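You operate a simulated robot arm through the tools that you are given. There is no shell and no other tool. Be economical: measure what you need, move in short steps, check, and stop when the job is done.

Carry out the task below with a simulated robot arm. There is one attempt and no reset: what you move stays moved.

JOB
Put things in order on the worktop by the window wall. At the end: the white hand wash soap bottle stands where the black sink plug stood; the beige stamp with green knob stands where the white hand wash soap bottle stood; the purple paint pot stands where the beige stamp with green knob stood; the black sink plug stands on top of the brown notebook; whatever was shut is shut again. Leave all else as you found it, and nothing knocked over.

The check looks at the end state, three seconds after you hand in, the way a careful person would. Anything else that was tipped, shoved, dropped, spilled or broken makes it a failure.

ROBOT AND FRAMES
A 7-joint arm with a two-finger parallel gripper, fixed in place. Base frame: the origin is at the foot of the arm, x ahead of it, y to its left, z up; the work surface is at about z = 0.9. Lengths are in m, angles in degrees, forces in N, time in s.
With the tool pointing down near the work surface it reaches from about 0.3 to 0.68 m from the base axis. Its first joint turns from -66.0 to 66.0 degrees. Payload 1.57 kg.
Tool frame: the origin (TCP) lies between the finger pads and is the grasp point; the fingertips stand 0.03 m ahead of it; z points along the fingers, y is the line along which they close. Largest opening 0.11 m; finger width 0.024, thickness 0.012; the body of the gripper, 0.048 by 0.112 m, starts 0.078 m behind the TCP.
Orientation is that of the tool frame in the base frame, as a unit quaternion [w, x, y, z]. With the fingers straight down and closing along the base's y, the tool's x points along the base's -x, its y along +y and its z along -z.

CONTROLS
- The arm moves only by the tool play_rows. Its argument "moves" is a list of rows, each a list of 7 numbers: the shift along the tool's x, y, z in m, then the turn, a rotation vector about the tool's x, y, z in degrees, then the opening, from 0 (shut) to 1 (fully open). In form: [[tx, ty, tz, rx, ry, rz, grip], ...]. A call has 1 to 12 rows; each row shifts and turns the commanded pose from where the row before left it, along the tool's axes as they then stand. Each row takes 0.2 s and may step no farther than 0.05 m and 8.6 degrees from the row before; otherwise, or with a gripper value out of range, the whole call is refused. A pose out of reach is approached as far as the arm can. The call stops where the force on the tool passes 40 N (or 10 N more than at its start, if that is more) or the arm is blocked; 0.2 s more then pass. Each finger travels about 0.108 m/s and halts on what it meets, pressing with about 31 N; the grip force reading is that of the motor and also rises with nothing between the fingers. The clock runs only during rows and for 0.2 s after the last one: add rows that do not move to give the fingers time. It gives the time, the measured TCP pose, the force on the tool (base axes), the opening and the grip force at its end, in the units of the frame above (readings bear some noise).
- Cameras (640 x 400 px; columns grow to the right, rows downward): "scene" is fixed at [0.1368, -0.3744, 1.4229]; the picture's right is [0.93, -0.38, 0.00], its down [-0.17, -0.42, -0.89] and it looks along [0.34, 0.82, -0.45] (base axes); focal length 337 px, centre (320, 200). "wrist" rides on the gripper at [0.07, 0.016, -0.141] in the tool frame; the picture's right is [-0.23, 0.97, 0.00], its down [-0.85, -0.20, -0.48] and it looks along [-0.47, -0.11, 0.88] (tool axes); focal length 222 px, centre (320, 200). There is no depth. A picture from a camera that has moved, and an enlarged one, comes with that camera's place and axes in the base frame and with its lens. The place of the scene camera against the robot may be out by one fixed shift of up to 0.018 m in any direction.
- capture(camera): a new picture of that camera. It takes no simulated time.
- inspect(camera, box): a new picture of the part [left, top, right, bottom] of that camera's present view, enlarged. It takes no simulated time.
- close_job(): hands the job in; it is judged then, once.

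Work in short steps. Places have to be worked out from the pictures, the camera data and where the tool is seen: move nearer, look again, correct. Check each grasp and each placing, and mend what went wrong. You have 120 turns and 84 pictures in all, those below and enlarged ones among them. Open the gripper and draw the arm clear of the work before you hand the job in, unless the task says otherwise; then end with one line.

The tools are called as name(argument=value, ...) on one line, values as JSON. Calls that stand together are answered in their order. play_rows: Moves the arm, as the interface text tells. Its arguments: {"type":"object","properties":{"moves":{"type":"array","items":{"type":"array","items":{"type":"number"}}}},"required":["moves"]} The other tools are called the same way: capture (camera) takes a picture; inspect (camera, box) takes an enlarged picture of a part of a camera's view; close_job () hands the job in.

At the start:

```text
clock: 0.0
ee_pos: [0.3268, 0.2607, 1.2265]
orientation: [-0.001, 0.001, 1.0, 0.0]
contact_force: [0.7, -0.2, 0.7]
gripper_width: 0.1102
gripper_force: 0.1
```

scene: 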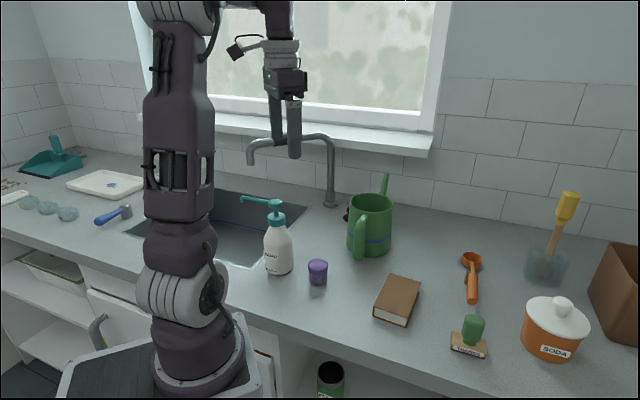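
wrist: 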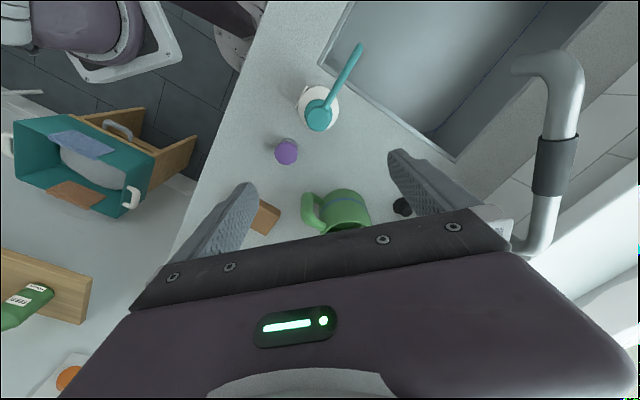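

The worktop shows the bottle, pot, notebook, can, plug and stamp; the plug sits behind the can. I'll enlarge the key regions to measure them.

inspect(camera="scene", box=[220, 160, 420, 300])

inspect(camera="scene", box=[360, 230, 600, 380])

inspect(camera="wrist", box=[220, 40, 460, 260])

```text
2.86 times, centred on (320, 230) of scene
camera zoom: at [0.1368, -0.3744, 1.4229], right [0.93, -0.38, 0.0], down [-0.17, -0.42, -0.89], along [0.34, 0.82, -0.45], focal length 962 px, centre (320, 114)
```

zoom: 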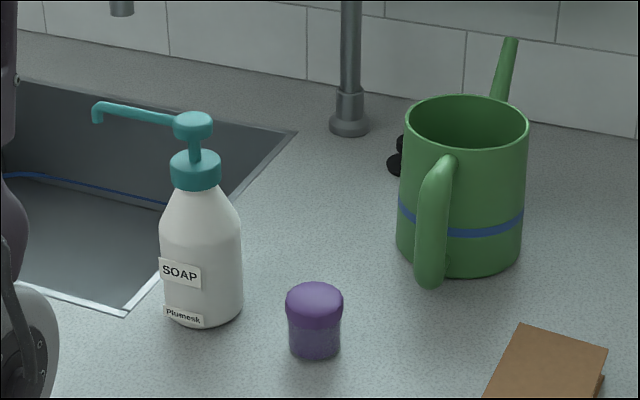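

```text
2.67 times, centred on (480, 305) of scene
camera zoom: at [0.1368, -0.3744, 1.4229], right [0.93, -0.38, 0.0], down [-0.17, -0.42, -0.89], along [0.34, 0.82, -0.45], focal length 898 px, centre (-107, -80)
```

zoom: 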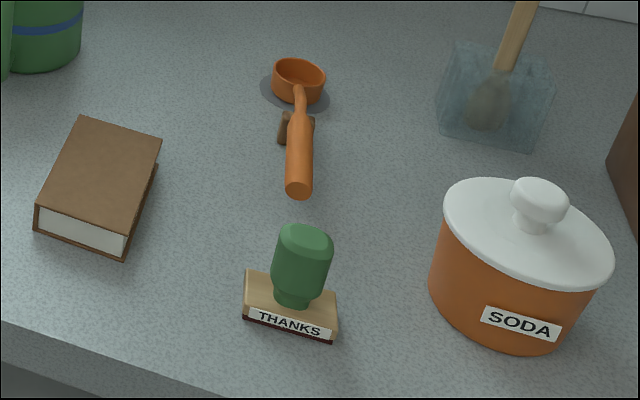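

```text
1.82 times, centred on (340, 150) of wrist
camera zoom: at [0.2581, 0.2771, 1.37], right [0.23, 0.97, 0.0], down [0.86, -0.2, 0.48], along [0.47, -0.11, -0.88], focal length 404 px, centre (284, 291)
```

zoom: 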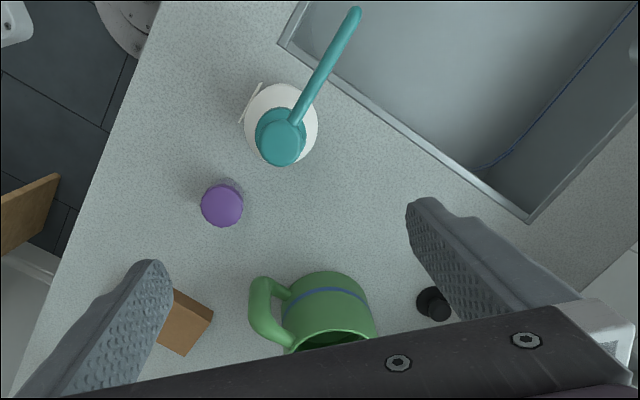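

Estimates (wrist camera): plug ≈(0.56,0.405), bottle ≈(0.295,0.265), pot ≈(0.366,0.187), can ≈(0.555,0.28). I move high towards the plug for a closer look.

play_rows(moves=[[-0.03, 0.025, 0, 0, 0, 0, 1], [-0.03, 0.025, 0, 0, 0, 0, 1], [-0.03, 0.025, 0, 0, 0, 0, 1], [-0.03, 0.025, 0, 0, 0, 0, 1], [0, 0, 0, 0, 0, 0, 1]])

capture(camera="wrist")

capture(camera="scene")

```text
clock: 1.2
ee_pos: [0.4388, 0.3458, 1.2211]
orientation: [-0.001, 0.001, 1.0, 0.0]
contact_force: [-0.9, 0.9, -0.1]
gripper_width: 0.1098
gripper_force: 0.1
out of reach, approached as far as the arm can: row 4
```

```text
78 pictures are left
camera wrist: at [0.3703, 0.3612, 1.3638], right [0.23, 0.97, 0.0], down [0.86, -0.2, 0.48], along [0.46, -0.11, -0.88], focal length 222 px, centre (320, 200)
```

wrist: 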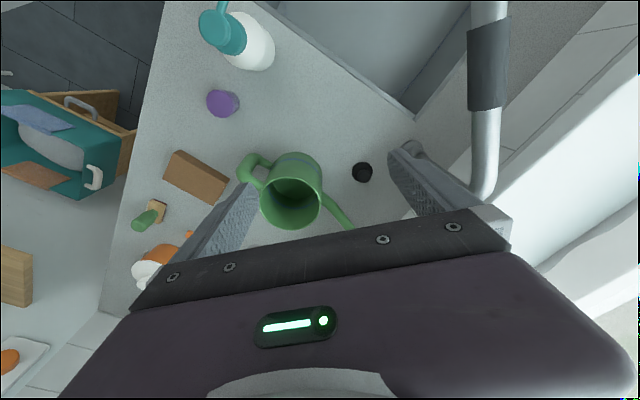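

```text
77 pictures are left
```

scene: 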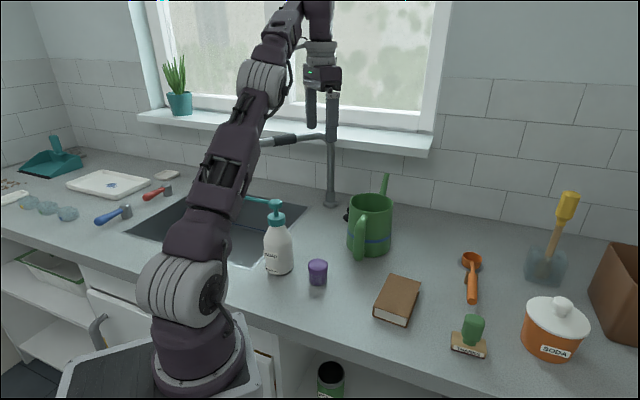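

The plug measures (0.557,0.407), with the can close to its −y side, the tap pole on its +y side, and reach near its limit. I'll yaw the tool about 60° and tilt it 15° outward, with the gripper half open, so it can come down beside the can.

play_rows(moves=[[0, 0, 0, 0, 0, -8.5, 0.6], [0, 0, 0, 0, 0, -8.5, 0.6], [0, 0, 0, 0, 0, -8.5, 0.6], [0, 0, 0, 0, 0, -8.5, 0.6], [0, 0, 0, 0, 0, -8.5, 0.6], [0, 0, 0, 0, 0, -8.5, 0.6], [0, 0, 0, 0, 0, -8.5, 0.6], [0, 0, 0, 0, -7.5, 0, 0.6], [0, 0, 0, 0, -7.5, 0, 0.6], [0, 0, 0, 0, 0, 0, 0.6]])

capture(camera="wrist")

```text
clock: 3.4
ee_pos: [0.439, 0.3442, 1.2218]
orientation: [0.114, -0.491, 0.861, 0.066]
contact_force: [-0.4, 0.8, 0.2]
gripper_width: 0.066
gripper_force: 0.1
```

```text
76 pictures are left
camera wrist: at [0.3719, 0.2629, 1.3411], right [-0.73, 0.68, 0.06], down [0.53, 0.5, 0.68], along [0.44, 0.53, -0.73], focal length 222 px, centre (320, 200)
```

wrist: 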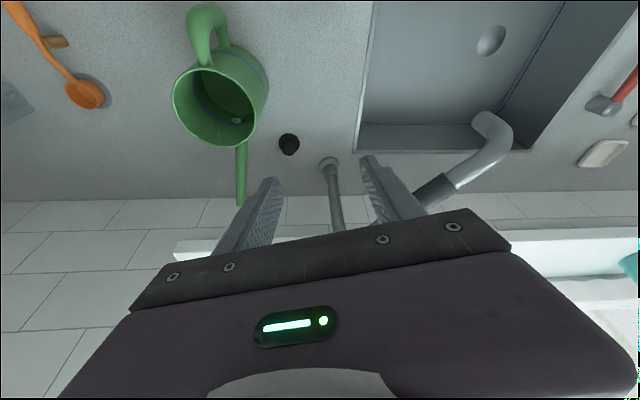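

The view is clear now, and the plug computes to about (0.563,0.407). I zoom in for its shape and height.

inspect(camera="wrist", box=[240, 110, 340, 180])

```text
5.71 times, centred on (290, 145) of wrist
camera zoom: at [0.3719, 0.2629, 1.3411], right [-0.73, 0.68, 0.06], down [0.53, 0.5, 0.68], along [0.44, 0.53, -0.73], focal length 1269 px, centre (491, 514)
```

zoom: 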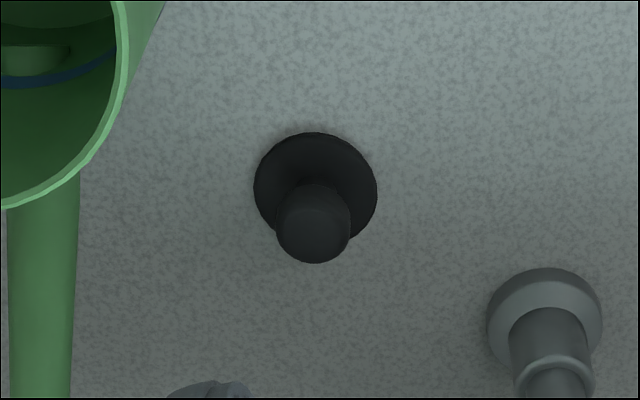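

Plug: disk centre (0.566,0.411), knob radius 0.0135 m, top at about z 0.932. I move to a hover at TCP (0.562,0.404,1.08).

play_rows(moves=[[-0.0147, -0.0151, 0.0333, 0, 0, 0, 0.6], [-0.0147, -0.0151, 0.0333, 0, 0, 0, 0.6], [-0.0147, -0.0151, 0.0333, 0, 0, 0, 0.6], [-0.0147, -0.0151, 0.0333, 0, 0, 0, 0.6], [-0.0147, -0.0151, 0.0333, 0, 0, 0, 0.6], [0, 0, 0, 0, 0, 0, 0.6]])

capture(camera="wrist")

inspect(camera="scene", box=[220, 60, 460, 270])

```text
clock: 4.8
ee_pos: [0.5631, 0.4027, 1.0806]
orientation: [0.113, -0.491, 0.861, 0.066]
contact_force: [1.1, -0.4, 0.3]
gripper_width: 0.0662
gripper_force: 0.1
```

```text
74 pictures are left
camera wrist: at [0.4963, 0.3211, 1.1998], right [-0.73, 0.68, 0.06], down [0.53, 0.5, 0.68], along [0.44, 0.53, -0.73], focal length 222 px, centre (320, 200)
```

wrist: 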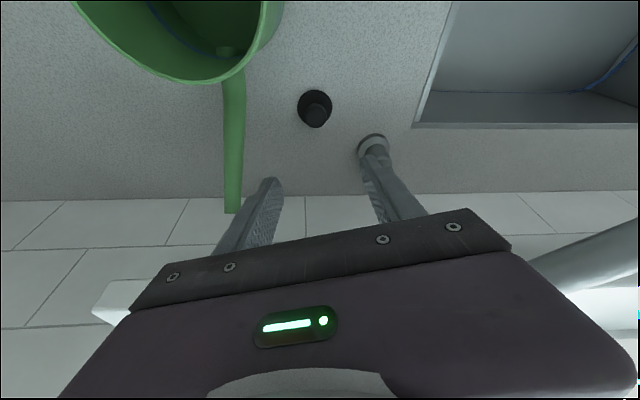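

```text
1.90 times, centred on (340, 165) of scene
camera zoom: at [0.1368, -0.3744, 1.4229], right [0.93, -0.38, 0.0], down [-0.17, -0.42, -0.89], along [0.34, 0.82, -0.45], focal length 641 px, centre (282, 267)
```

zoom: 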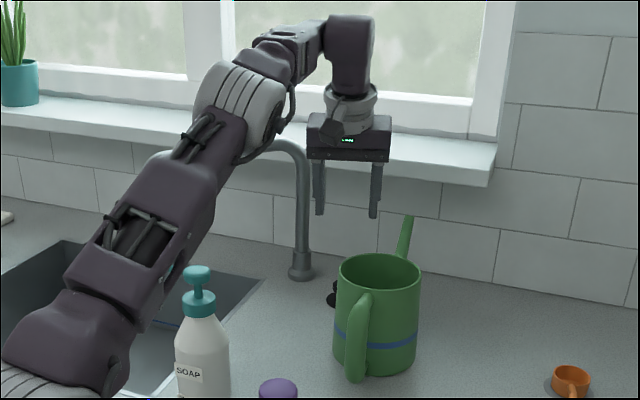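

Alignment holds: the knob reads (0.564,0.410). I go down halfway and check that the arm link clears the soap pump.

play_rows(moves=[[0.0089, 0.0003, 0.0332, 0, 0, 0, 0.6], [0.0089, 0.0003, 0.0332, 0, 0, 0, 0.6], [0, 0, 0, 0, 0, 0, 0.6]])

inspect(camera="scene", box=[180, 60, 460, 290])

capture(camera="wrist")

```text
clock: 5.6
ee_pos: [0.5606, 0.405, 1.0122]
orientation: [0.113, -0.492, 0.861, 0.065]
contact_force: [-0.2, 0.2, 0.1]
gripper_width: 0.066
gripper_force: 0.1
```

```text
1.74 times, centred on (320, 175) of scene
camera zoom: at [0.1368, -0.3744, 1.4229], right [0.93, -0.38, 0.0], down [-0.17, -0.42, -0.89], along [0.34, 0.82, -0.45], focal length 586 px, centre (320, 244)
```

zoom: 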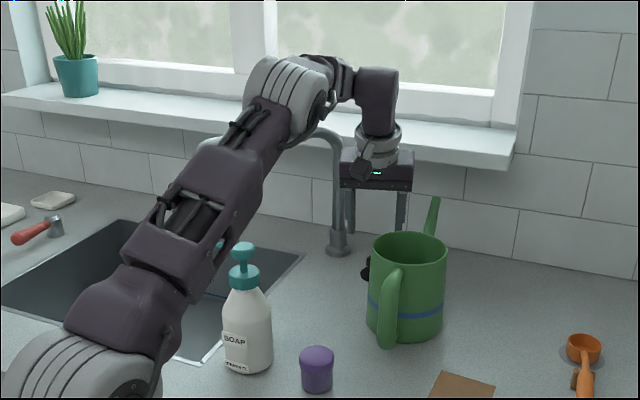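

```text
71 pictures are left
camera wrist: at [0.4935, 0.3233, 1.1313], right [-0.73, 0.68, 0.06], down [0.53, 0.5, 0.68], along [0.44, 0.53, -0.73], focal length 222 px, centre (320, 200)
```

wrist: 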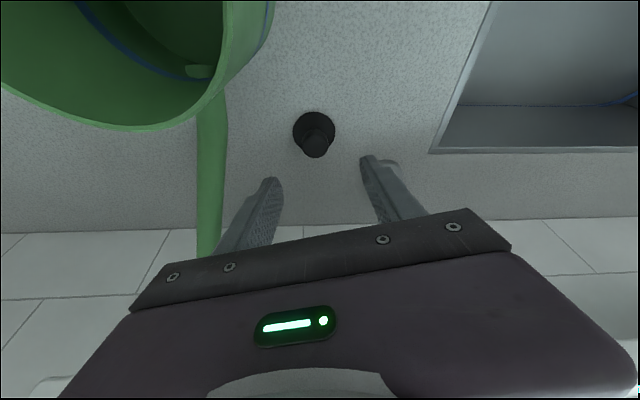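

The link underside is roughly 5 cm above the pump and sinks slowly as I lower. I descend the rest, except the last couple of cm, and check again.

play_rows(moves=[[0.006, -0.0006, 0.022, 0, 0, 0, 0.6], [0.006, -0.0006, 0.022, 0, 0, 0, 0.6], [0, 0, 0, 0, 0, 0, 0.6]])

inspect(camera="scene", box=[180, 100, 420, 290])

capture(camera="wrist")

```text
clock: 6.4
ee_pos: [0.5614, 0.4031, 0.9648]
orientation: [0.113, -0.492, 0.861, 0.065]
contact_force: [1.1, -0.2, 0.4]
gripper_width: 0.066
gripper_force: 0.1
```

```text
2.11 times, centred on (300, 195) of scene
camera zoom: at [0.1368, -0.3744, 1.4229], right [0.93, -0.38, 0.0], down [-0.17, -0.42, -0.89], along [0.34, 0.82, -0.45], focal length 709 px, centre (362, 210)
```

zoom: 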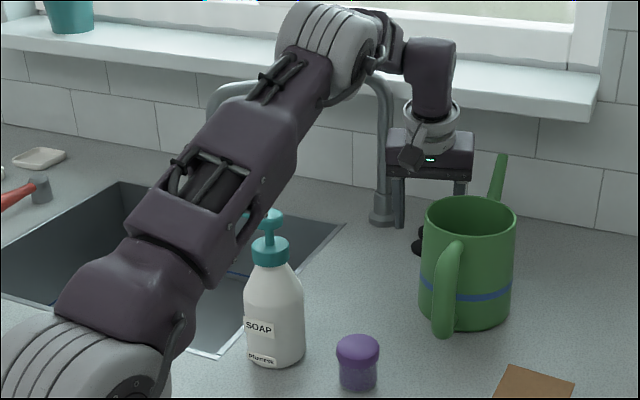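

```text
69 pictures are left
camera wrist: at [0.4939, 0.3222, 1.0852], right [-0.73, 0.68, 0.06], down [0.53, 0.5, 0.68], along [0.44, 0.53, -0.73], focal length 222 px, centre (320, 200)
```

wrist: 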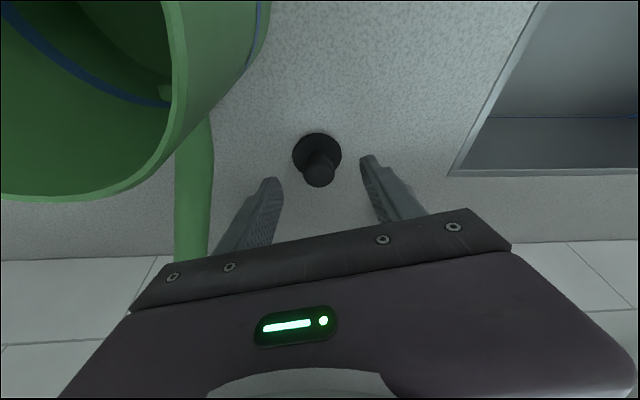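

The gripper straddles the knob, and the bottle is untouched with the link still above it. I make the final descent of about 22 mm and close.

play_rows(moves=[[0.0045, 0, 0.021, 0, 0, 0, 0.6], [0, 0, 0, 0, 0, 0, 0.6], [0, 0, 0, 0, 0, 0, 0], [0, 0, 0, 0, 0, 0, 0], [0, 0, 0, 0, 0, 0, 0]])

capture(camera="wrist")

```text
clock: 7.6
ee_pos: [0.5618, 0.4055, 0.9441]
orientation: [0.113, -0.491, 0.861, 0.065]
contact_force: [0.2, -0.5, 0.4]
gripper_width: 0.0249
gripper_force: 31.3
```

```text
68 pictures are left
camera wrist: at [0.4948, 0.324, 1.0652], right [-0.73, 0.68, 0.06], down [0.53, 0.5, 0.68], along [0.44, 0.53, -0.73], focal length 222 px, centre (320, 200)
```

wrist: 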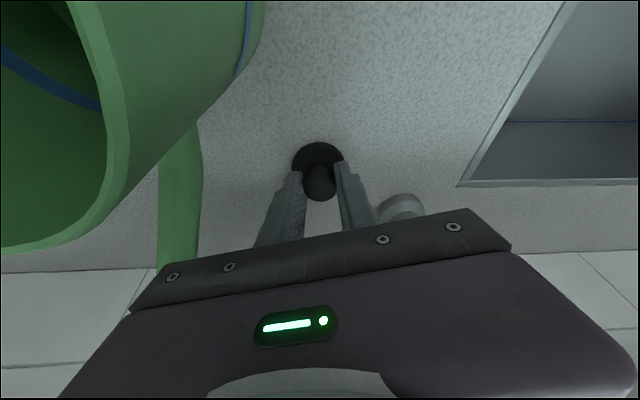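

The knob is held (0.025 m, 31 N). I record the plug's place as (0.566,0.411) and lift straight up.

play_rows(moves=[[-0.0089, 0, -0.0332, 0, 0, 0, 0], [-0.0089, 0, -0.0332, 0, 0, 0, 0], [-0.0089, 0, -0.0332, 0, 0, 0, 0], [-0.0089, 0, -0.0332, 0, 0, 0, 0], [0, 0, 0, 0, 0, 0, 0]])

capture(camera="wrist")

```text
clock: 8.8
ee_pos: [0.5617, 0.4035, 1.0827]
orientation: [0.113, -0.49, 0.862, 0.065]
contact_force: [0.2, 0.0, -0.5]
gripper_width: 0.025
gripper_force: 30.9
```

```text
67 pictures are left
camera wrist: at [0.4947, 0.3221, 1.202], right [-0.73, 0.68, 0.06], down [0.53, 0.5, 0.68], along [0.44, 0.53, -0.73], focal length 222 px, centre (320, 200)
```

wrist: 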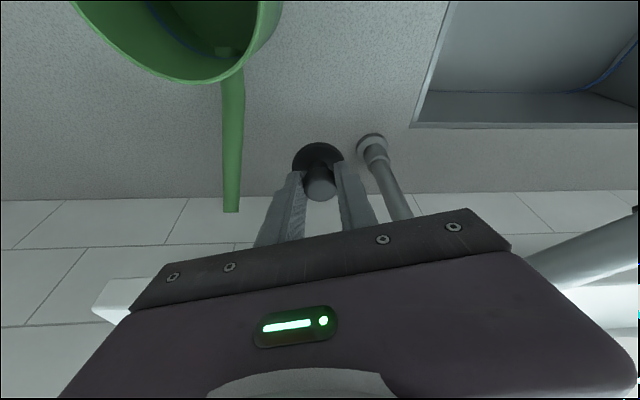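

The plug is lifted. I draw back over the can at height while yawing the tool back by 40° about the vertical, so the plug stays upright.

play_rows(moves=[[0.0228, 0.0168, -0.0364, 0, 0, 0, 0], [0.0228, 0.0168, -0.0364, 0, 0, 0, 0], [0.0228, 0.0168, -0.0364, 0, 0, 0, 0], [0.0228, 0.0168, -0.0364, 0, 0, 0, 0], [0, 0, 0, 2.08, 0, 7.7, 0], [0, 0, 0, 2.08, 0, 7.7, 0], [0, 0, 0, 2.08, 0, 7.7, 0], [0, 0, 0, 2.08, 0, 7.7, 0], [0, 0, 0, 2.08, 0, 7.7, 0], [0, 0, 0, 0, 0, 0, 0]])

```text
clock: 11.0
ee_pos: [0.442, 0.3323, 1.1982]
orientation: [0.129, -0.166, 0.977, 0.021]
contact_force: [-0.2, 0.3, -0.2]
gripper_width: 0.0251
gripper_force: 30.8
```

Now I move over the notebook.

play_rows(moves=[[0.01684, -0.0361, 0.00706, 0, 0, 0, 0], [0.01684, -0.0361, 0.00706, 0, 0, 0, 0], [0.01684, -0.0361, 0.00706, 0, 0, 0, 0], [0.01684, -0.0361, 0.00706, 0, 0, 0, 0], [0.01684, -0.0361, 0.00706, 0, 0, 0, 0], [0.01684, -0.0361, 0.00706, 0, 0, 0, 0], [0.01684, -0.0361, 0.00706, 0, 0, 0, 0], [0, 0, 0, 0, 0, 0, 0]])

capture(camera="wrist")

capture(camera="scene")

```text
clock: 12.8
ee_pos: [0.4306, 0.0598, 1.1211]
orientation: [0.129, -0.168, 0.977, 0.023]
contact_force: [-0.1, -0.1, -0.6]
gripper_width: 0.0251
gripper_force: 30.4
```

```text
66 pictures are left
camera wrist: at [0.3259, 0.0398, 1.2396], right [-0.12, 0.99, 0.06], down [0.73, 0.05, 0.68], along [0.68, 0.12, -0.73], focal length 222 px, centre (320, 200)
```

wrist: 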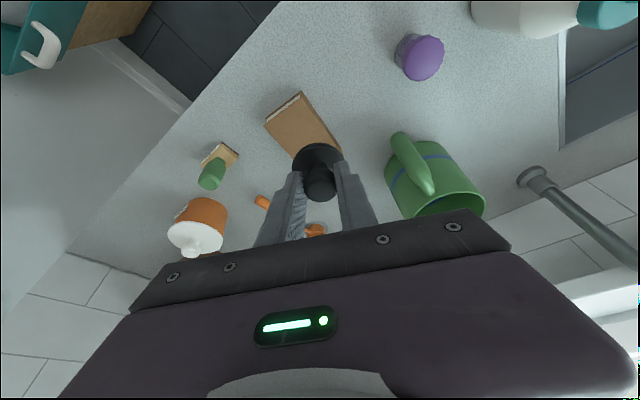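

```text
65 pictures are left
```

scene: 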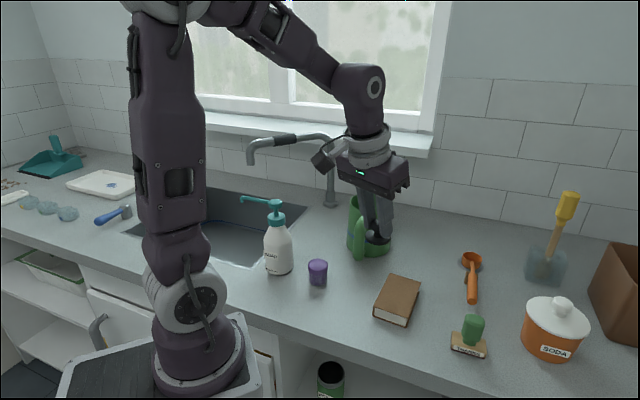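

Notebook top centre is at (0.490,0.055) with its top at z≈0.925 (both cameras agree). I lower to just above it with the plug centred.

play_rows(moves=[[-0.0048, -0.008, 0.043, 0, 0, 0, 0], [-0.0048, -0.008, 0.043, 0, 0, 0, 0], [-0.0048, -0.008, 0.043, 0, 0, 0, 0], [0, 0, 0, 0, 0, 0, 0]])

capture(camera="wrist")

inspect(camera="scene", box=[320, 210, 500, 340])

```text
clock: 13.8
ee_pos: [0.485, 0.0529, 0.9969]
orientation: [0.129, -0.168, 0.977, 0.022]
contact_force: [-0.5, 0.8, -0.1]
gripper_width: 0.0251
gripper_force: 31.4
```

```text
64 pictures are left
camera wrist: at [0.3805, 0.0334, 1.117], right [-0.12, 0.99, 0.06], down [0.73, 0.05, 0.68], along [0.68, 0.12, -0.73], focal length 222 px, centre (320, 200)
```

wrist: 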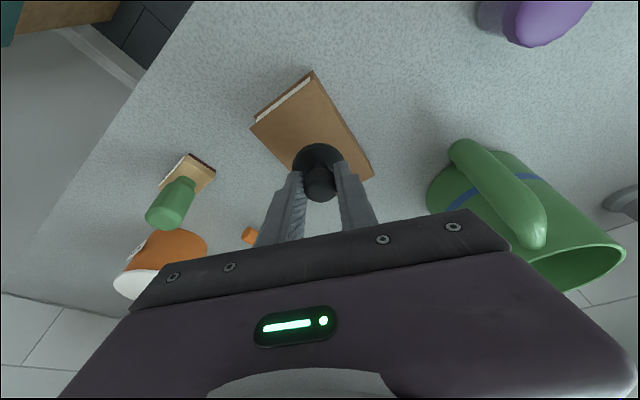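

```text
3.08 times, centred on (410, 275) of scene
camera zoom: at [0.1368, -0.3744, 1.4229], right [0.93, -0.38, 0.0], down [-0.17, -0.42, -0.89], along [0.34, 0.82, -0.45], focal length 1036 px, centre (43, -31)
```

zoom: 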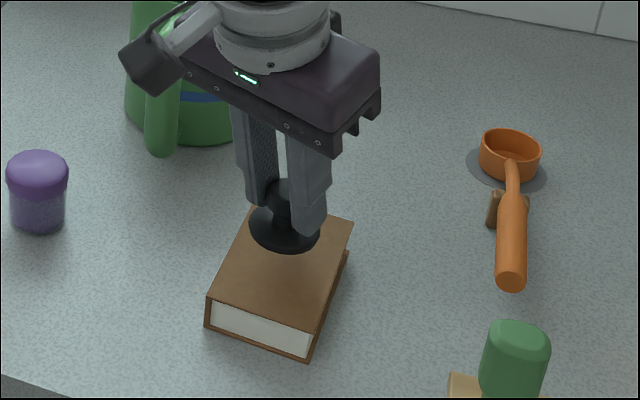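

The plug projects onto the notebook centre. I lower to about 1–2 mm above contact, then make fine steps.

play_rows(moves=[[0.0032, 0, 0.012, 0, 0, 0, 0], [0.0029, 0, 0.011, 0, 0, 0, 0], [0.0003, 0, 0.001, 0, 0, 0, 0], [0, 0, 0, 0, 0, 0, 0]])

inspect(camera="scene", box=[360, 230, 440, 330])

```text
clock: 14.8
ee_pos: [0.4829, 0.0524, 0.9726]
orientation: [0.129, -0.168, 0.977, 0.022]
contact_force: [0.2, -0.6, -0.5]
gripper_width: 0.025
gripper_force: 30.7
```

```text
4.00 times, centred on (400, 280) of scene
camera zoom: at [0.1368, -0.3744, 1.4229], right [0.93, -0.38, 0.0], down [-0.17, -0.42, -0.89], along [0.34, 0.82, -0.45], focal length 1347 px, centre (0, -120)
```

zoom: 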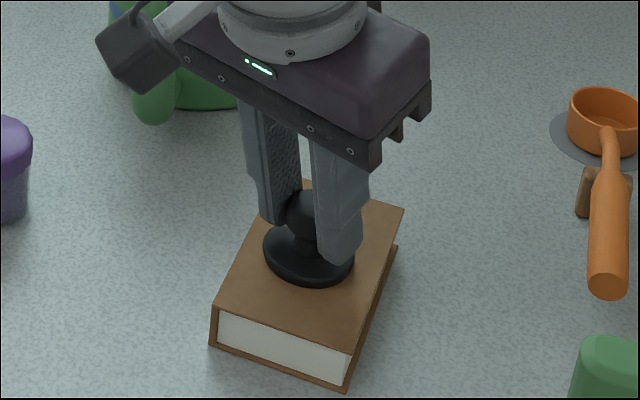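

Nearly touching. I step down 1 mm at a time and watch the force.

play_rows(moves=[[0.0003, 0, 0.001, 0, 0, 0, 0], [0.0003, 0, 0.001, 0, 0, 0, 0], [0, 0, 0, 0, 0, 0, 0]])

```text
clock: 15.6
ee_pos: [0.484, 0.052, 0.9726]
orientation: [0.13, -0.168, 0.977, 0.023]
contact_force: [-2.5, 0.5, 24.0]
gripper_width: 0.025
gripper_force: 30.5
```

Contact (24 N). I ease up slightly and open to release.

play_rows(moves=[[-0.0004, 0, -0.0015, 0, 0, 0, 0], [0, 0, 0, 0, 0, 0, 0.5], [0, 0, 0, 0, 0, 0, 0.5], [0, 0, 0, 0, 0, 0, 0.5]])

inspect(camera="scene", box=[360, 230, 440, 330])

```text
clock: 16.6
ee_pos: [0.4839, 0.0528, 0.9733]
orientation: [0.128, -0.169, 0.977, 0.022]
contact_force: [-0.1, -0.9, 0.9]
gripper_width: 0.0553
gripper_force: 0.0
```

```text
4.00 times, centred on (400, 280) of scene
camera zoom: at [0.1368, -0.3744, 1.4229], right [0.93, -0.38, 0.0], down [-0.17, -0.42, -0.89], along [0.34, 0.82, -0.45], focal length 1347 px, centre (0, -120)
```

zoom: 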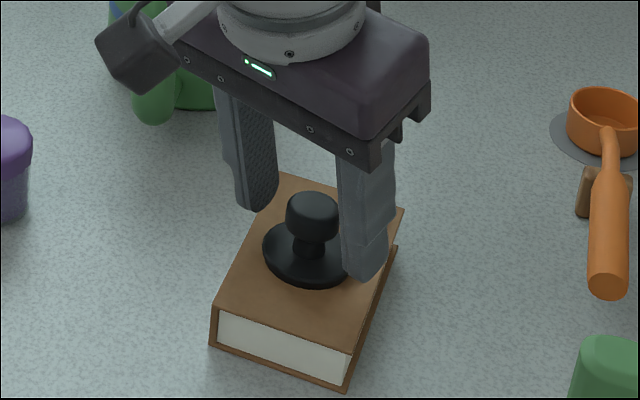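

The plug stands on the notebook. I lift clear and turn the tool towards yaw −30° for the soap bottle, so the nozzle lies between the fingers.

play_rows(moves=[[-0.011, 0, -0.041, 0, 0, 0, 0.5], [-0.011, 0, -0.041, 0, 0, 0, 0.5], [-0.011, 0, -0.041, 0, 0, 0, 0.5], [-0.011, 0, -0.041, 0, 0, 0, 0.5], [-0.011, 0, -0.041, 0, 0, 0, 0.5], [0, 0, 0, 2.16, 0, 8.0, 1], [0, 0, 0, 2.16, 0, 8.0, 1], [0, 0, 0, 2.16, 0, 8.0, 1], [0, 0, 0, 2.16, 0, 8.0, 1], [0, 0, 0, 2.16, 0, 8.0, 1], [0, 0, 0, 2.16, 0, 8.0, 1], [0, 0, 0, 0, 0, 0, 1]])

inspect(camera="scene", box=[220, 180, 500, 360])

```text
clock: 19.2
ee_pos: [0.4836, 0.0529, 1.1852]
orientation: [0.126, 0.259, 0.957, -0.035]
contact_force: [-0.3, 0.3, -0.2]
gripper_width: 0.11
gripper_force: 0.0
```

```text
2.22 times, centred on (360, 270) of scene
camera zoom: at [0.1368, -0.3744, 1.4229], right [0.93, -0.38, 0.0], down [-0.17, -0.42, -0.89], along [0.34, 0.82, -0.45], focal length 748 px, centre (231, 44)
```

zoom: 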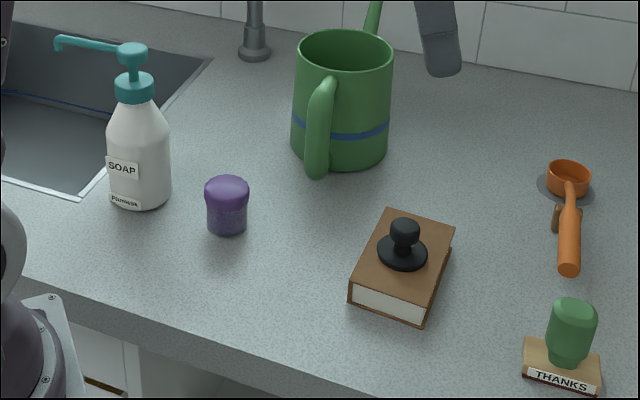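

The plug sits well on the notebook. I go to a viewing position high above the bottle.

play_rows(moves=[[0.036, 0.0145, -0.0209, 0, 0, 0, 1], [0.036, 0.0145, -0.0209, 0, 0, 0, 1], [0.036, 0.0145, -0.0209, 0, 0, 0, 1], [0.036, 0.0145, -0.0209, 0, 0, 0, 1], [0.036, 0.0145, -0.0209, 0, 0, 0, 1], [0.036, 0.0145, -0.0209, 0, 0, 0, 1], [0, 0, 0, 0, 0, 0, 1]])

capture(camera="wrist")

capture(camera="scene")

```text
clock: 20.8
ee_pos: [0.322, 0.2496, 1.2504]
orientation: [0.125, 0.258, 0.957, -0.036]
contact_force: [-0.1, -0.9, -0.2]
gripper_width: 0.1102
gripper_force: 0.0
```

```text
59 pictures are left
camera wrist: at [0.2404, 0.3164, 1.3711], right [0.68, 0.73, 0.06], down [0.51, -0.52, 0.68], along [0.53, -0.44, -0.73], focal length 222 px, centre (320, 200)
```

wrist: 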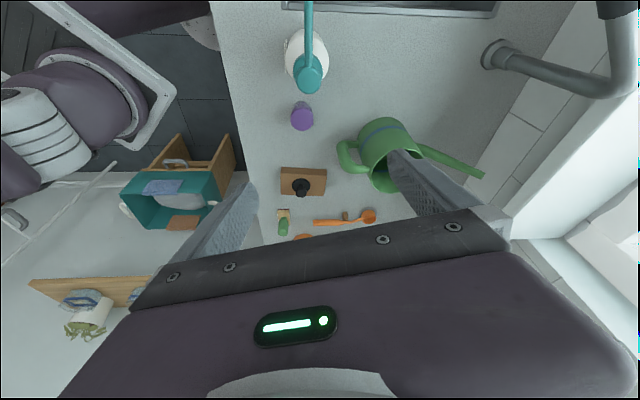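

```text
58 pictures are left
```

scene: 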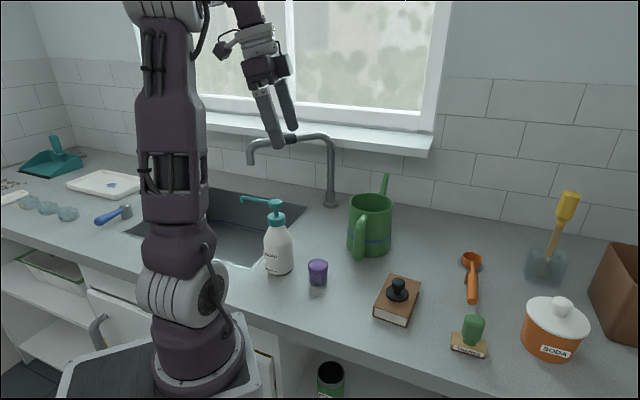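

The pump head is at (0.297,0.265,~1.087) and its nozzle runs along tool x, as planned. I move to a hover with the fingertips just above the pump.

play_rows(moves=[[0.0285, 0.0004, 0.0392, 0, 0, 0, 1], [0.0285, 0.0004, 0.0392, 0, 0, 0, 1], [0, 0, 0, 0, 0, 0, 1]])

capture(camera="wrist")

inspect(camera="scene", box=[200, 120, 340, 290])

```text
clock: 21.6
ee_pos: [0.2915, 0.2667, 1.1619]
orientation: [0.126, 0.258, 0.957, -0.034]
contact_force: [0.1, 0.0, 0.5]
gripper_width: 0.1098
gripper_force: 0.1
```

```text
57 pictures are left
camera wrist: at [0.2097, 0.334, 1.2813], right [0.68, 0.73, 0.06], down [0.51, -0.52, 0.68], along [0.53, -0.44, -0.73], focal length 222 px, centre (320, 200)
```

wrist: 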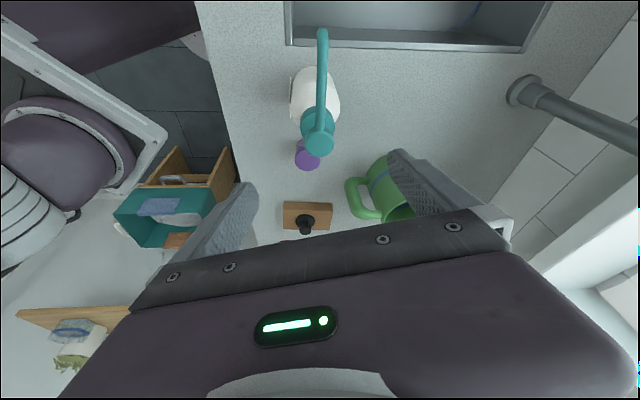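

```text
2.35 times, centred on (270, 205) of scene
camera zoom: at [0.1368, -0.3744, 1.4229], right [0.93, -0.38, 0.0], down [-0.17, -0.42, -0.89], along [0.34, 0.82, -0.45], focal length 792 px, centre (438, 188)
```

zoom: 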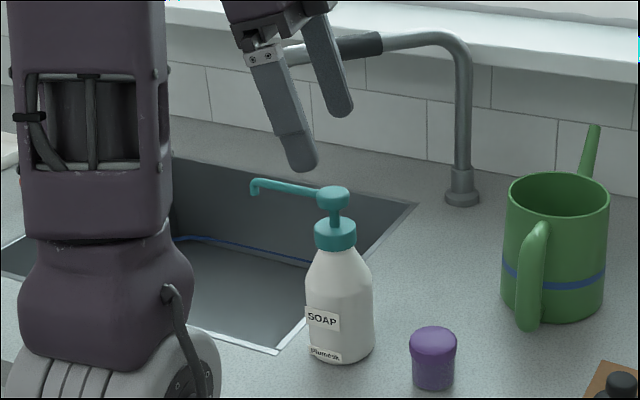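

Aligned. I descend straight to collar level and check.

play_rows(moves=[[0.0086, 0.0003, 0.0315, 0, 0, 0, 1], [0.0086, 0.0003, 0.0315, 0, 0, 0, 1], [0.0086, 0.0003, 0.0315, 0, 0, 0, 1], [0, 0, 0, 0, 0, 0, 1]])

capture(camera="wrist")

inspect(camera="scene", box=[200, 120, 340, 290])

```text
clock: 22.6
ee_pos: [0.2916, 0.2691, 1.0631]
orientation: [0.125, 0.258, 0.957, -0.034]
contact_force: [0.0, -0.4, 0.1]
gripper_width: 0.1098
gripper_force: 0.1
```

```text
55 pictures are left
camera wrist: at [0.209, 0.3358, 1.183], right [0.68, 0.73, 0.06], down [0.51, -0.52, 0.68], along [0.53, -0.44, -0.73], focal length 222 px, centre (320, 200)
```

wrist: 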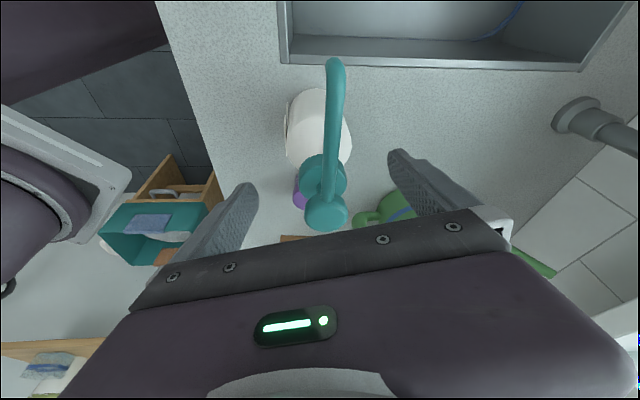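

```text
2.35 times, centred on (270, 205) of scene
camera zoom: at [0.1368, -0.3744, 1.4229], right [0.93, -0.38, 0.0], down [-0.17, -0.42, -0.89], along [0.34, 0.82, -0.45], focal length 792 px, centre (438, 188)
```

zoom: 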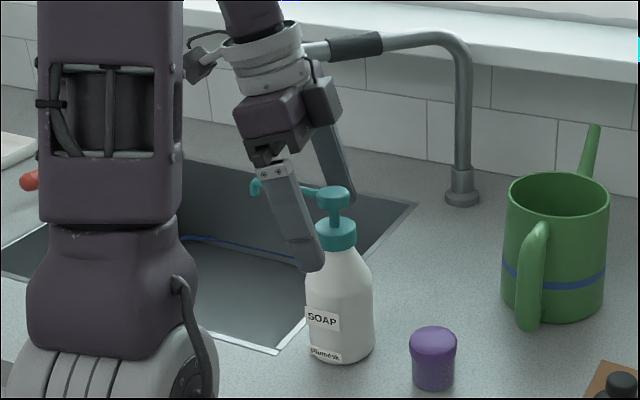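

The collar spans roughly z 1.028–1.049 and is centred between the fingers. I go 5 mm lower and close gently.

play_rows(moves=[[0.0013, 0, 0.0048, 0, 0, 0, 1], [0, 0, 0, 0, 0, 0, 0.6], [0, 0, 0, 0, 0, 0, 0.45], [0, 0, 0, 0, 0, 0, 0.3], [0, 0, 0, 0, 0, 0, 0.3]])

capture(camera="wrist")

inspect(camera="scene", box=[200, 120, 340, 290])

```text
clock: 23.8
ee_pos: [0.2905, 0.2703, 1.0574]
orientation: [0.125, 0.259, 0.957, -0.035]
contact_force: [0.8, 0.9, 1.0]
gripper_width: 0.039
gripper_force: 30.8
```

```text
53 pictures are left
camera wrist: at [0.2083, 0.3358, 1.1775], right [0.68, 0.73, 0.06], down [0.51, -0.52, 0.68], along [0.53, -0.44, -0.73], focal length 222 px, centre (320, 200)
```

wrist: 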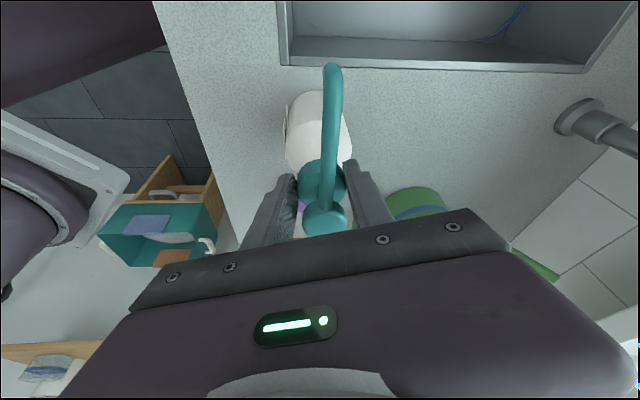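

```text
2.35 times, centred on (270, 205) of scene
camera zoom: at [0.1368, -0.3744, 1.4229], right [0.93, -0.38, 0.0], down [-0.17, -0.42, -0.89], along [0.34, 0.82, -0.45], focal length 792 px, centre (438, 188)
```

zoom: 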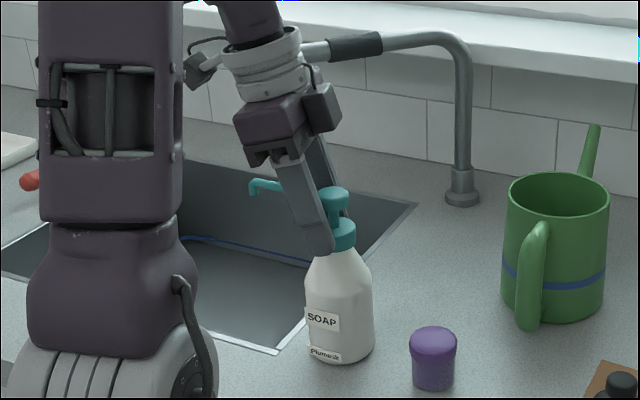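

The collar is gripped at 0.039 m. I lift 4 cm and check that it hangs straight.

play_rows(moves=[[-0.0052, 0, -0.0193, 0, 0, 0, 0.2], [-0.0052, 0, -0.0193, 0, 0, 0, 0.2], [0, 0, 0, 0, 0, 0, 0.2]])

inspect(camera="scene", box=[200, 120, 340, 290])

```text
clock: 24.6
ee_pos: [0.2889, 0.2679, 1.097]
orientation: [0.126, 0.258, 0.957, -0.035]
contact_force: [-0.1, 0.9, -3.1]
gripper_width: 0.0393
gripper_force: 31.2
```

```text
2.35 times, centred on (270, 205) of scene
camera zoom: at [0.1368, -0.3744, 1.4229], right [0.93, -0.38, 0.0], down [-0.17, -0.42, -0.89], along [0.34, 0.82, -0.45], focal length 792 px, centre (438, 188)
```

zoom: 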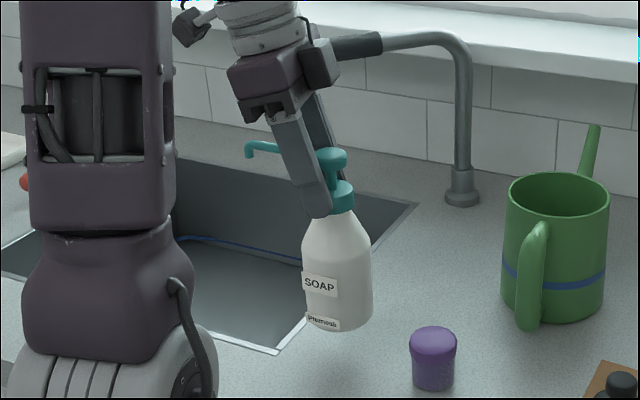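

The bottle hangs upright (about 0.3 kg). I move it outward at height, then turn 50° about the vertical so the nozzle points away from the tap.

play_rows(moves=[[-0.024, 0.0311, -0.0022, 0, 0, 0, 0.2], [-0.024, 0.0311, -0.0022, 0, 0, 0, 0.2], [-0.024, 0.0311, -0.0022, 0, 0, 0, 0.2], [-0.024, 0.0311, -0.0022, 0, 0, 0, 0.2], [0, 0, 0, -2.16, 0, -8.0, 0.2], [0, 0, 0, -2.16, 0, -8.0, 0.2], [0, 0, 0, -2.16, 0, -8.0, 0.2], [0, 0, 0, -2.16, 0, -8.0, 0.2], [0, 0, 0, -2.16, 0, -8.0, 0.2], [0, 0, 0, -2.16, 0, -8.0, 0.2], [0, 0, 0, 0, 0, 0, 0.2]])

capture(camera="wrist")

inspect(camera="scene", box=[200, 80, 420, 290])

```text
clock: 27.0
ee_pos: [0.4298, 0.3289, 1.1299]
orientation: [0.129, -0.169, 0.977, 0.022]
contact_force: [0.7, 0.2, -2.3]
gripper_width: 0.0388
gripper_force: 31.3
```

```text
50 pictures are left
camera wrist: at [0.3259, 0.3097, 1.2505], right [-0.12, 0.99, 0.06], down [0.73, 0.05, 0.68], along [0.67, 0.13, -0.73], focal length 222 px, centre (320, 200)
```

wrist: 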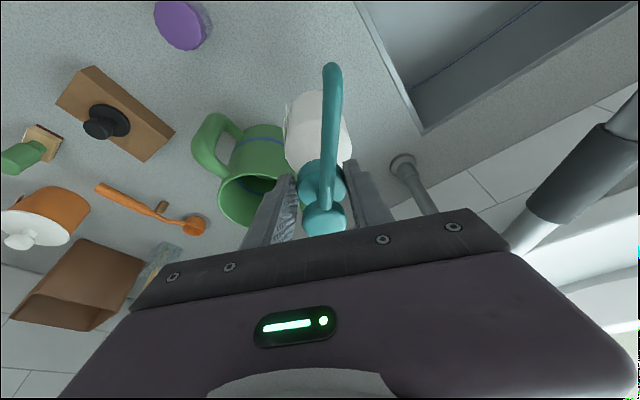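

```text
1.90 times, centred on (310, 185) of scene
camera zoom: at [0.1368, -0.3743, 1.4229], right [0.93, -0.38, 0.0], down [-0.17, -0.42, -0.89], along [0.34, 0.82, -0.45], focal length 641 px, centre (339, 229)
```

zoom: 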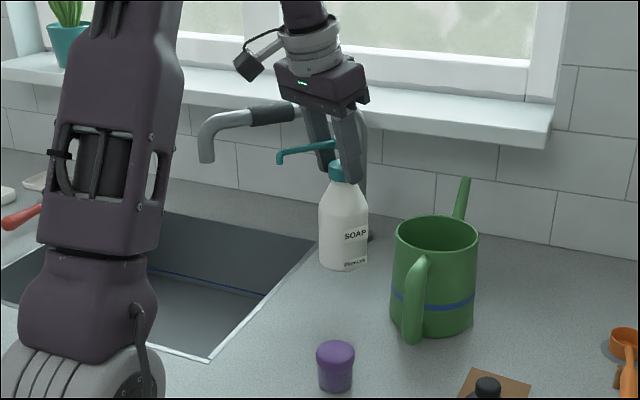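

All good. I carry it to above the plug's former place with the bottle base about 3 cm up; that path clears the can by about 2 cm.

play_rows(moves=[[-0.0331, 0.0082, 0.0192, 0, 0, 0, 0.2], [-0.0331, 0.0082, 0.0192, 0, 0, 0, 0.2], [-0.0331, 0.0082, 0.0192, 0, 0, 0, 0.2], [-0.0331, 0.0082, 0.0192, 0, 0, 0, 0.2], [0, 0, 0, 0, 0, 0, 0.2]])

capture(camera="wrist")

inspect(camera="scene", box=[240, 80, 460, 290])

```text
clock: 28.2
ee_pos: [0.5599, 0.4086, 1.0878]
orientation: [0.128, -0.169, 0.977, 0.022]
contact_force: [-0.6, -0.4, -2.6]
gripper_width: 0.0389
gripper_force: 31.4
```

```text
48 pictures are left
camera wrist: at [0.4566, 0.3892, 1.2084], right [-0.12, 0.99, 0.06], down [0.73, 0.05, 0.68], along [0.67, 0.12, -0.73], focal length 222 px, centre (320, 200)
```

wrist: 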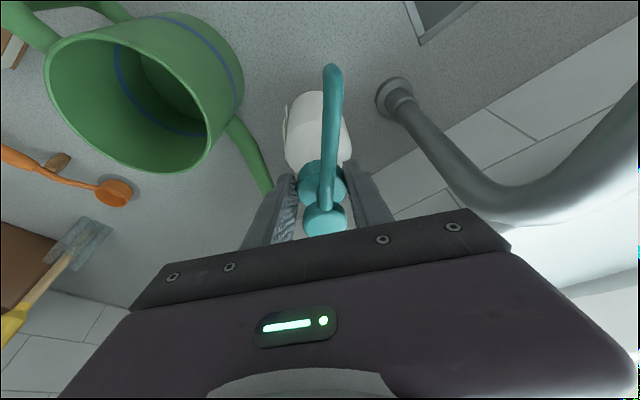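

```text
1.90 times, centred on (350, 185) of scene
camera zoom: at [0.1368, -0.3743, 1.4229], right [0.93, -0.38, 0.0], down [-0.17, -0.42, -0.89], along [0.34, 0.82, -0.45], focal length 641 px, centre (263, 229)
```

zoom: 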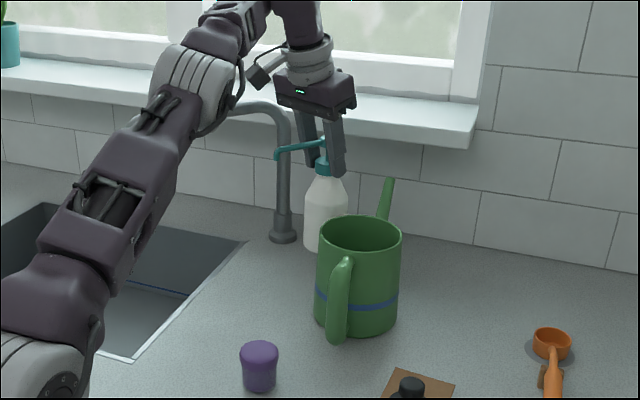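

Clear on all sides. I lower to about 1–2 mm above the worktop.

play_rows(moves=[[0.0043, 0, 0.0138, 0, 0, 0, 0.2], [0.0043, 0, 0.0138, 0, 0, 0, 0.2], [0, 0, 0, 0, 0, 0, 0.2]])

play_rows(moves=[[0.0003, 0, 0.001, 0, 0, 0, 0.2], [0, 0, 0, 0, 0, 0, 0.2]])

```text
clock: 29.0
ee_pos: [0.5572, 0.41, 1.0611]
orientation: [0.129, -0.168, 0.977, 0.022]
contact_force: [-0.5, 0.8, -2.5]
gripper_width: 0.039
gripper_force: 30.9
```

```text
clock: 29.6
ee_pos: [0.5583, 0.4114, 1.0611]
orientation: [0.129, -0.168, 0.977, 0.023]
contact_force: [-0.2, -0.8, -3.1]
gripper_width: 0.0389
gripper_force: 31.2
```

Still hanging freely (−3 N). I continue in 1 mm steps.

play_rows(moves=[[0.0003, 0, 0.001, 0, 0, 0, 0.2], [0.0003, 0, 0.001, 0, 0, 0, 0.2], [0, 0, 0, 0, 0, 0, 0.2]])

play_rows(moves=[[0.0002, 0, 0.0008, 0, 0, 0, 0.2], [0, 0, 0, 0, 0, 0, 0.2]])

```text
clock: 30.4
ee_pos: [0.5567, 0.4108, 1.0575]
orientation: [0.129, -0.168, 0.977, 0.021]
contact_force: [0.2, -0.1, -2.2]
gripper_width: 0.0387
gripper_force: 30.8
```

```text
clock: 31.0
ee_pos: [0.5575, 0.4094, 1.0561]
orientation: [0.129, -0.167, 0.977, 0.022]
contact_force: [-0.5, 0.2, -1.1]
gripper_width: 0.0389
gripper_force: 31.0
```

Force is rising slightly, so it's near contact. One or two more fine steps.

play_rows(moves=[[0.0002, 0, 0.0007, 0, 0, 0, 0.2], [0, 0, 0, 0, 0, 0, 0.2]])

inspect(camera="scene", box=[300, 120, 420, 270])

```text
clock: 31.6
ee_pos: [0.5573, 0.4099, 1.0567]
orientation: [0.129, -0.168, 0.977, 0.023]
contact_force: [-4.3, -0.7, 8.7]
gripper_width: 0.0389
gripper_force: 30.8
```

```text
2.67 times, centred on (360, 195) of scene
camera zoom: at [0.1365, -0.3745, 1.4229], right [0.93, -0.38, 0.0], down [-0.17, -0.42, -0.89], along [0.34, 0.82, -0.45], focal length 898 px, centre (213, 213)
```

zoom: 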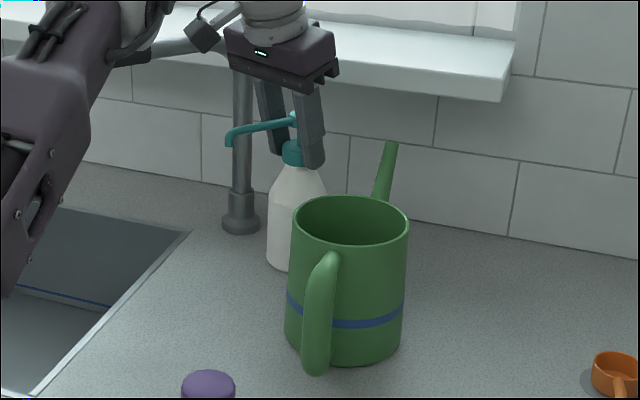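

Set down (8.7 N contact). I open the fingers to release it.

play_rows(moves=[[0, 0, 0, 0, 0, 0, 0.5], [0, 0, 0, 0, 0, 0, 0.7], [0, 0, 0, 0, 0, 0, 0.7], [0, 0, 0, 0, 0, 0, 0.7]])

capture(camera="wrist")

```text
clock: 32.6
ee_pos: [0.5567, 0.4108, 1.0559]
orientation: [0.129, -0.167, 0.977, 0.022]
contact_force: [-0.8, 0.0, 0.4]
gripper_width: 0.0771
gripper_force: 0.0
```

```text
45 pictures are left
camera wrist: at [0.4534, 0.3906, 1.1764], right [-0.12, 0.99, 0.06], down [0.73, 0.05, 0.68], along [0.67, 0.12, -0.73], focal length 222 px, centre (320, 200)
```

wrist: 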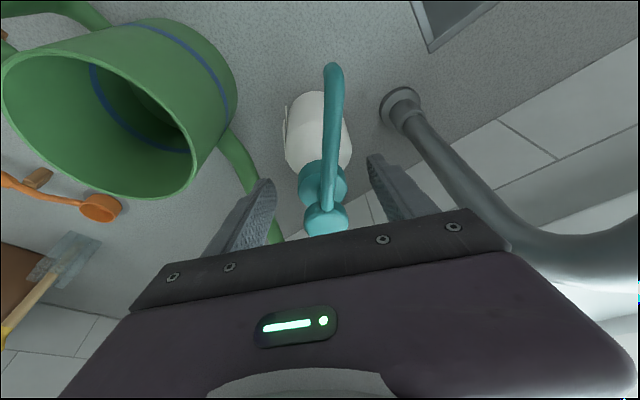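

The bottle stands on its own. I back out along the tool axis (up and inward).

play_rows(moves=[[0, 0, -0.03, 0, 0, 0, 0.8], [0, 0, -0.04, 0, 0, 0, 0.8], [0, 0, -0.04, 0, 0, 0, 0.8], [0, 0, -0.04, 0, 0, 0, 0.8], [0, 0, 0, 0, 0, 0, 0.8]])

capture(camera="wrist")

capture(camera="scene")

```text
clock: 33.8
ee_pos: [0.5158, 0.3917, 1.1902]
orientation: [0.128, -0.167, 0.977, 0.022]
contact_force: [-0.6, 1.1, -0.1]
gripper_width: 0.0882
gripper_force: 0.1
out of reach, approached as far as the arm can: row 4
```

```text
44 pictures are left
camera wrist: at [0.4133, 0.372, 1.3108], right [-0.12, 0.99, 0.06], down [0.73, 0.05, 0.68], along [0.68, 0.12, -0.73], focal length 222 px, centre (320, 200)
```

wrist: 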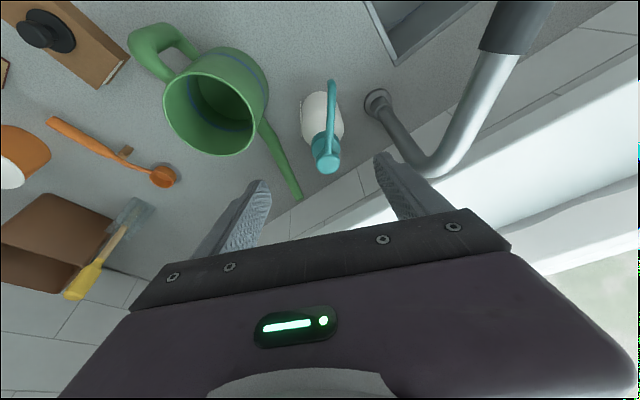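

```text
43 pictures are left
```

scene: 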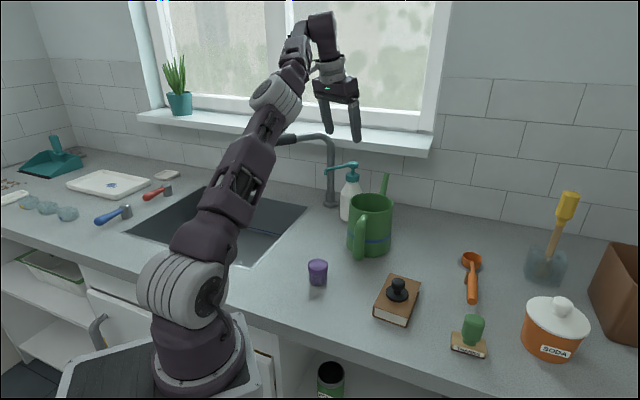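

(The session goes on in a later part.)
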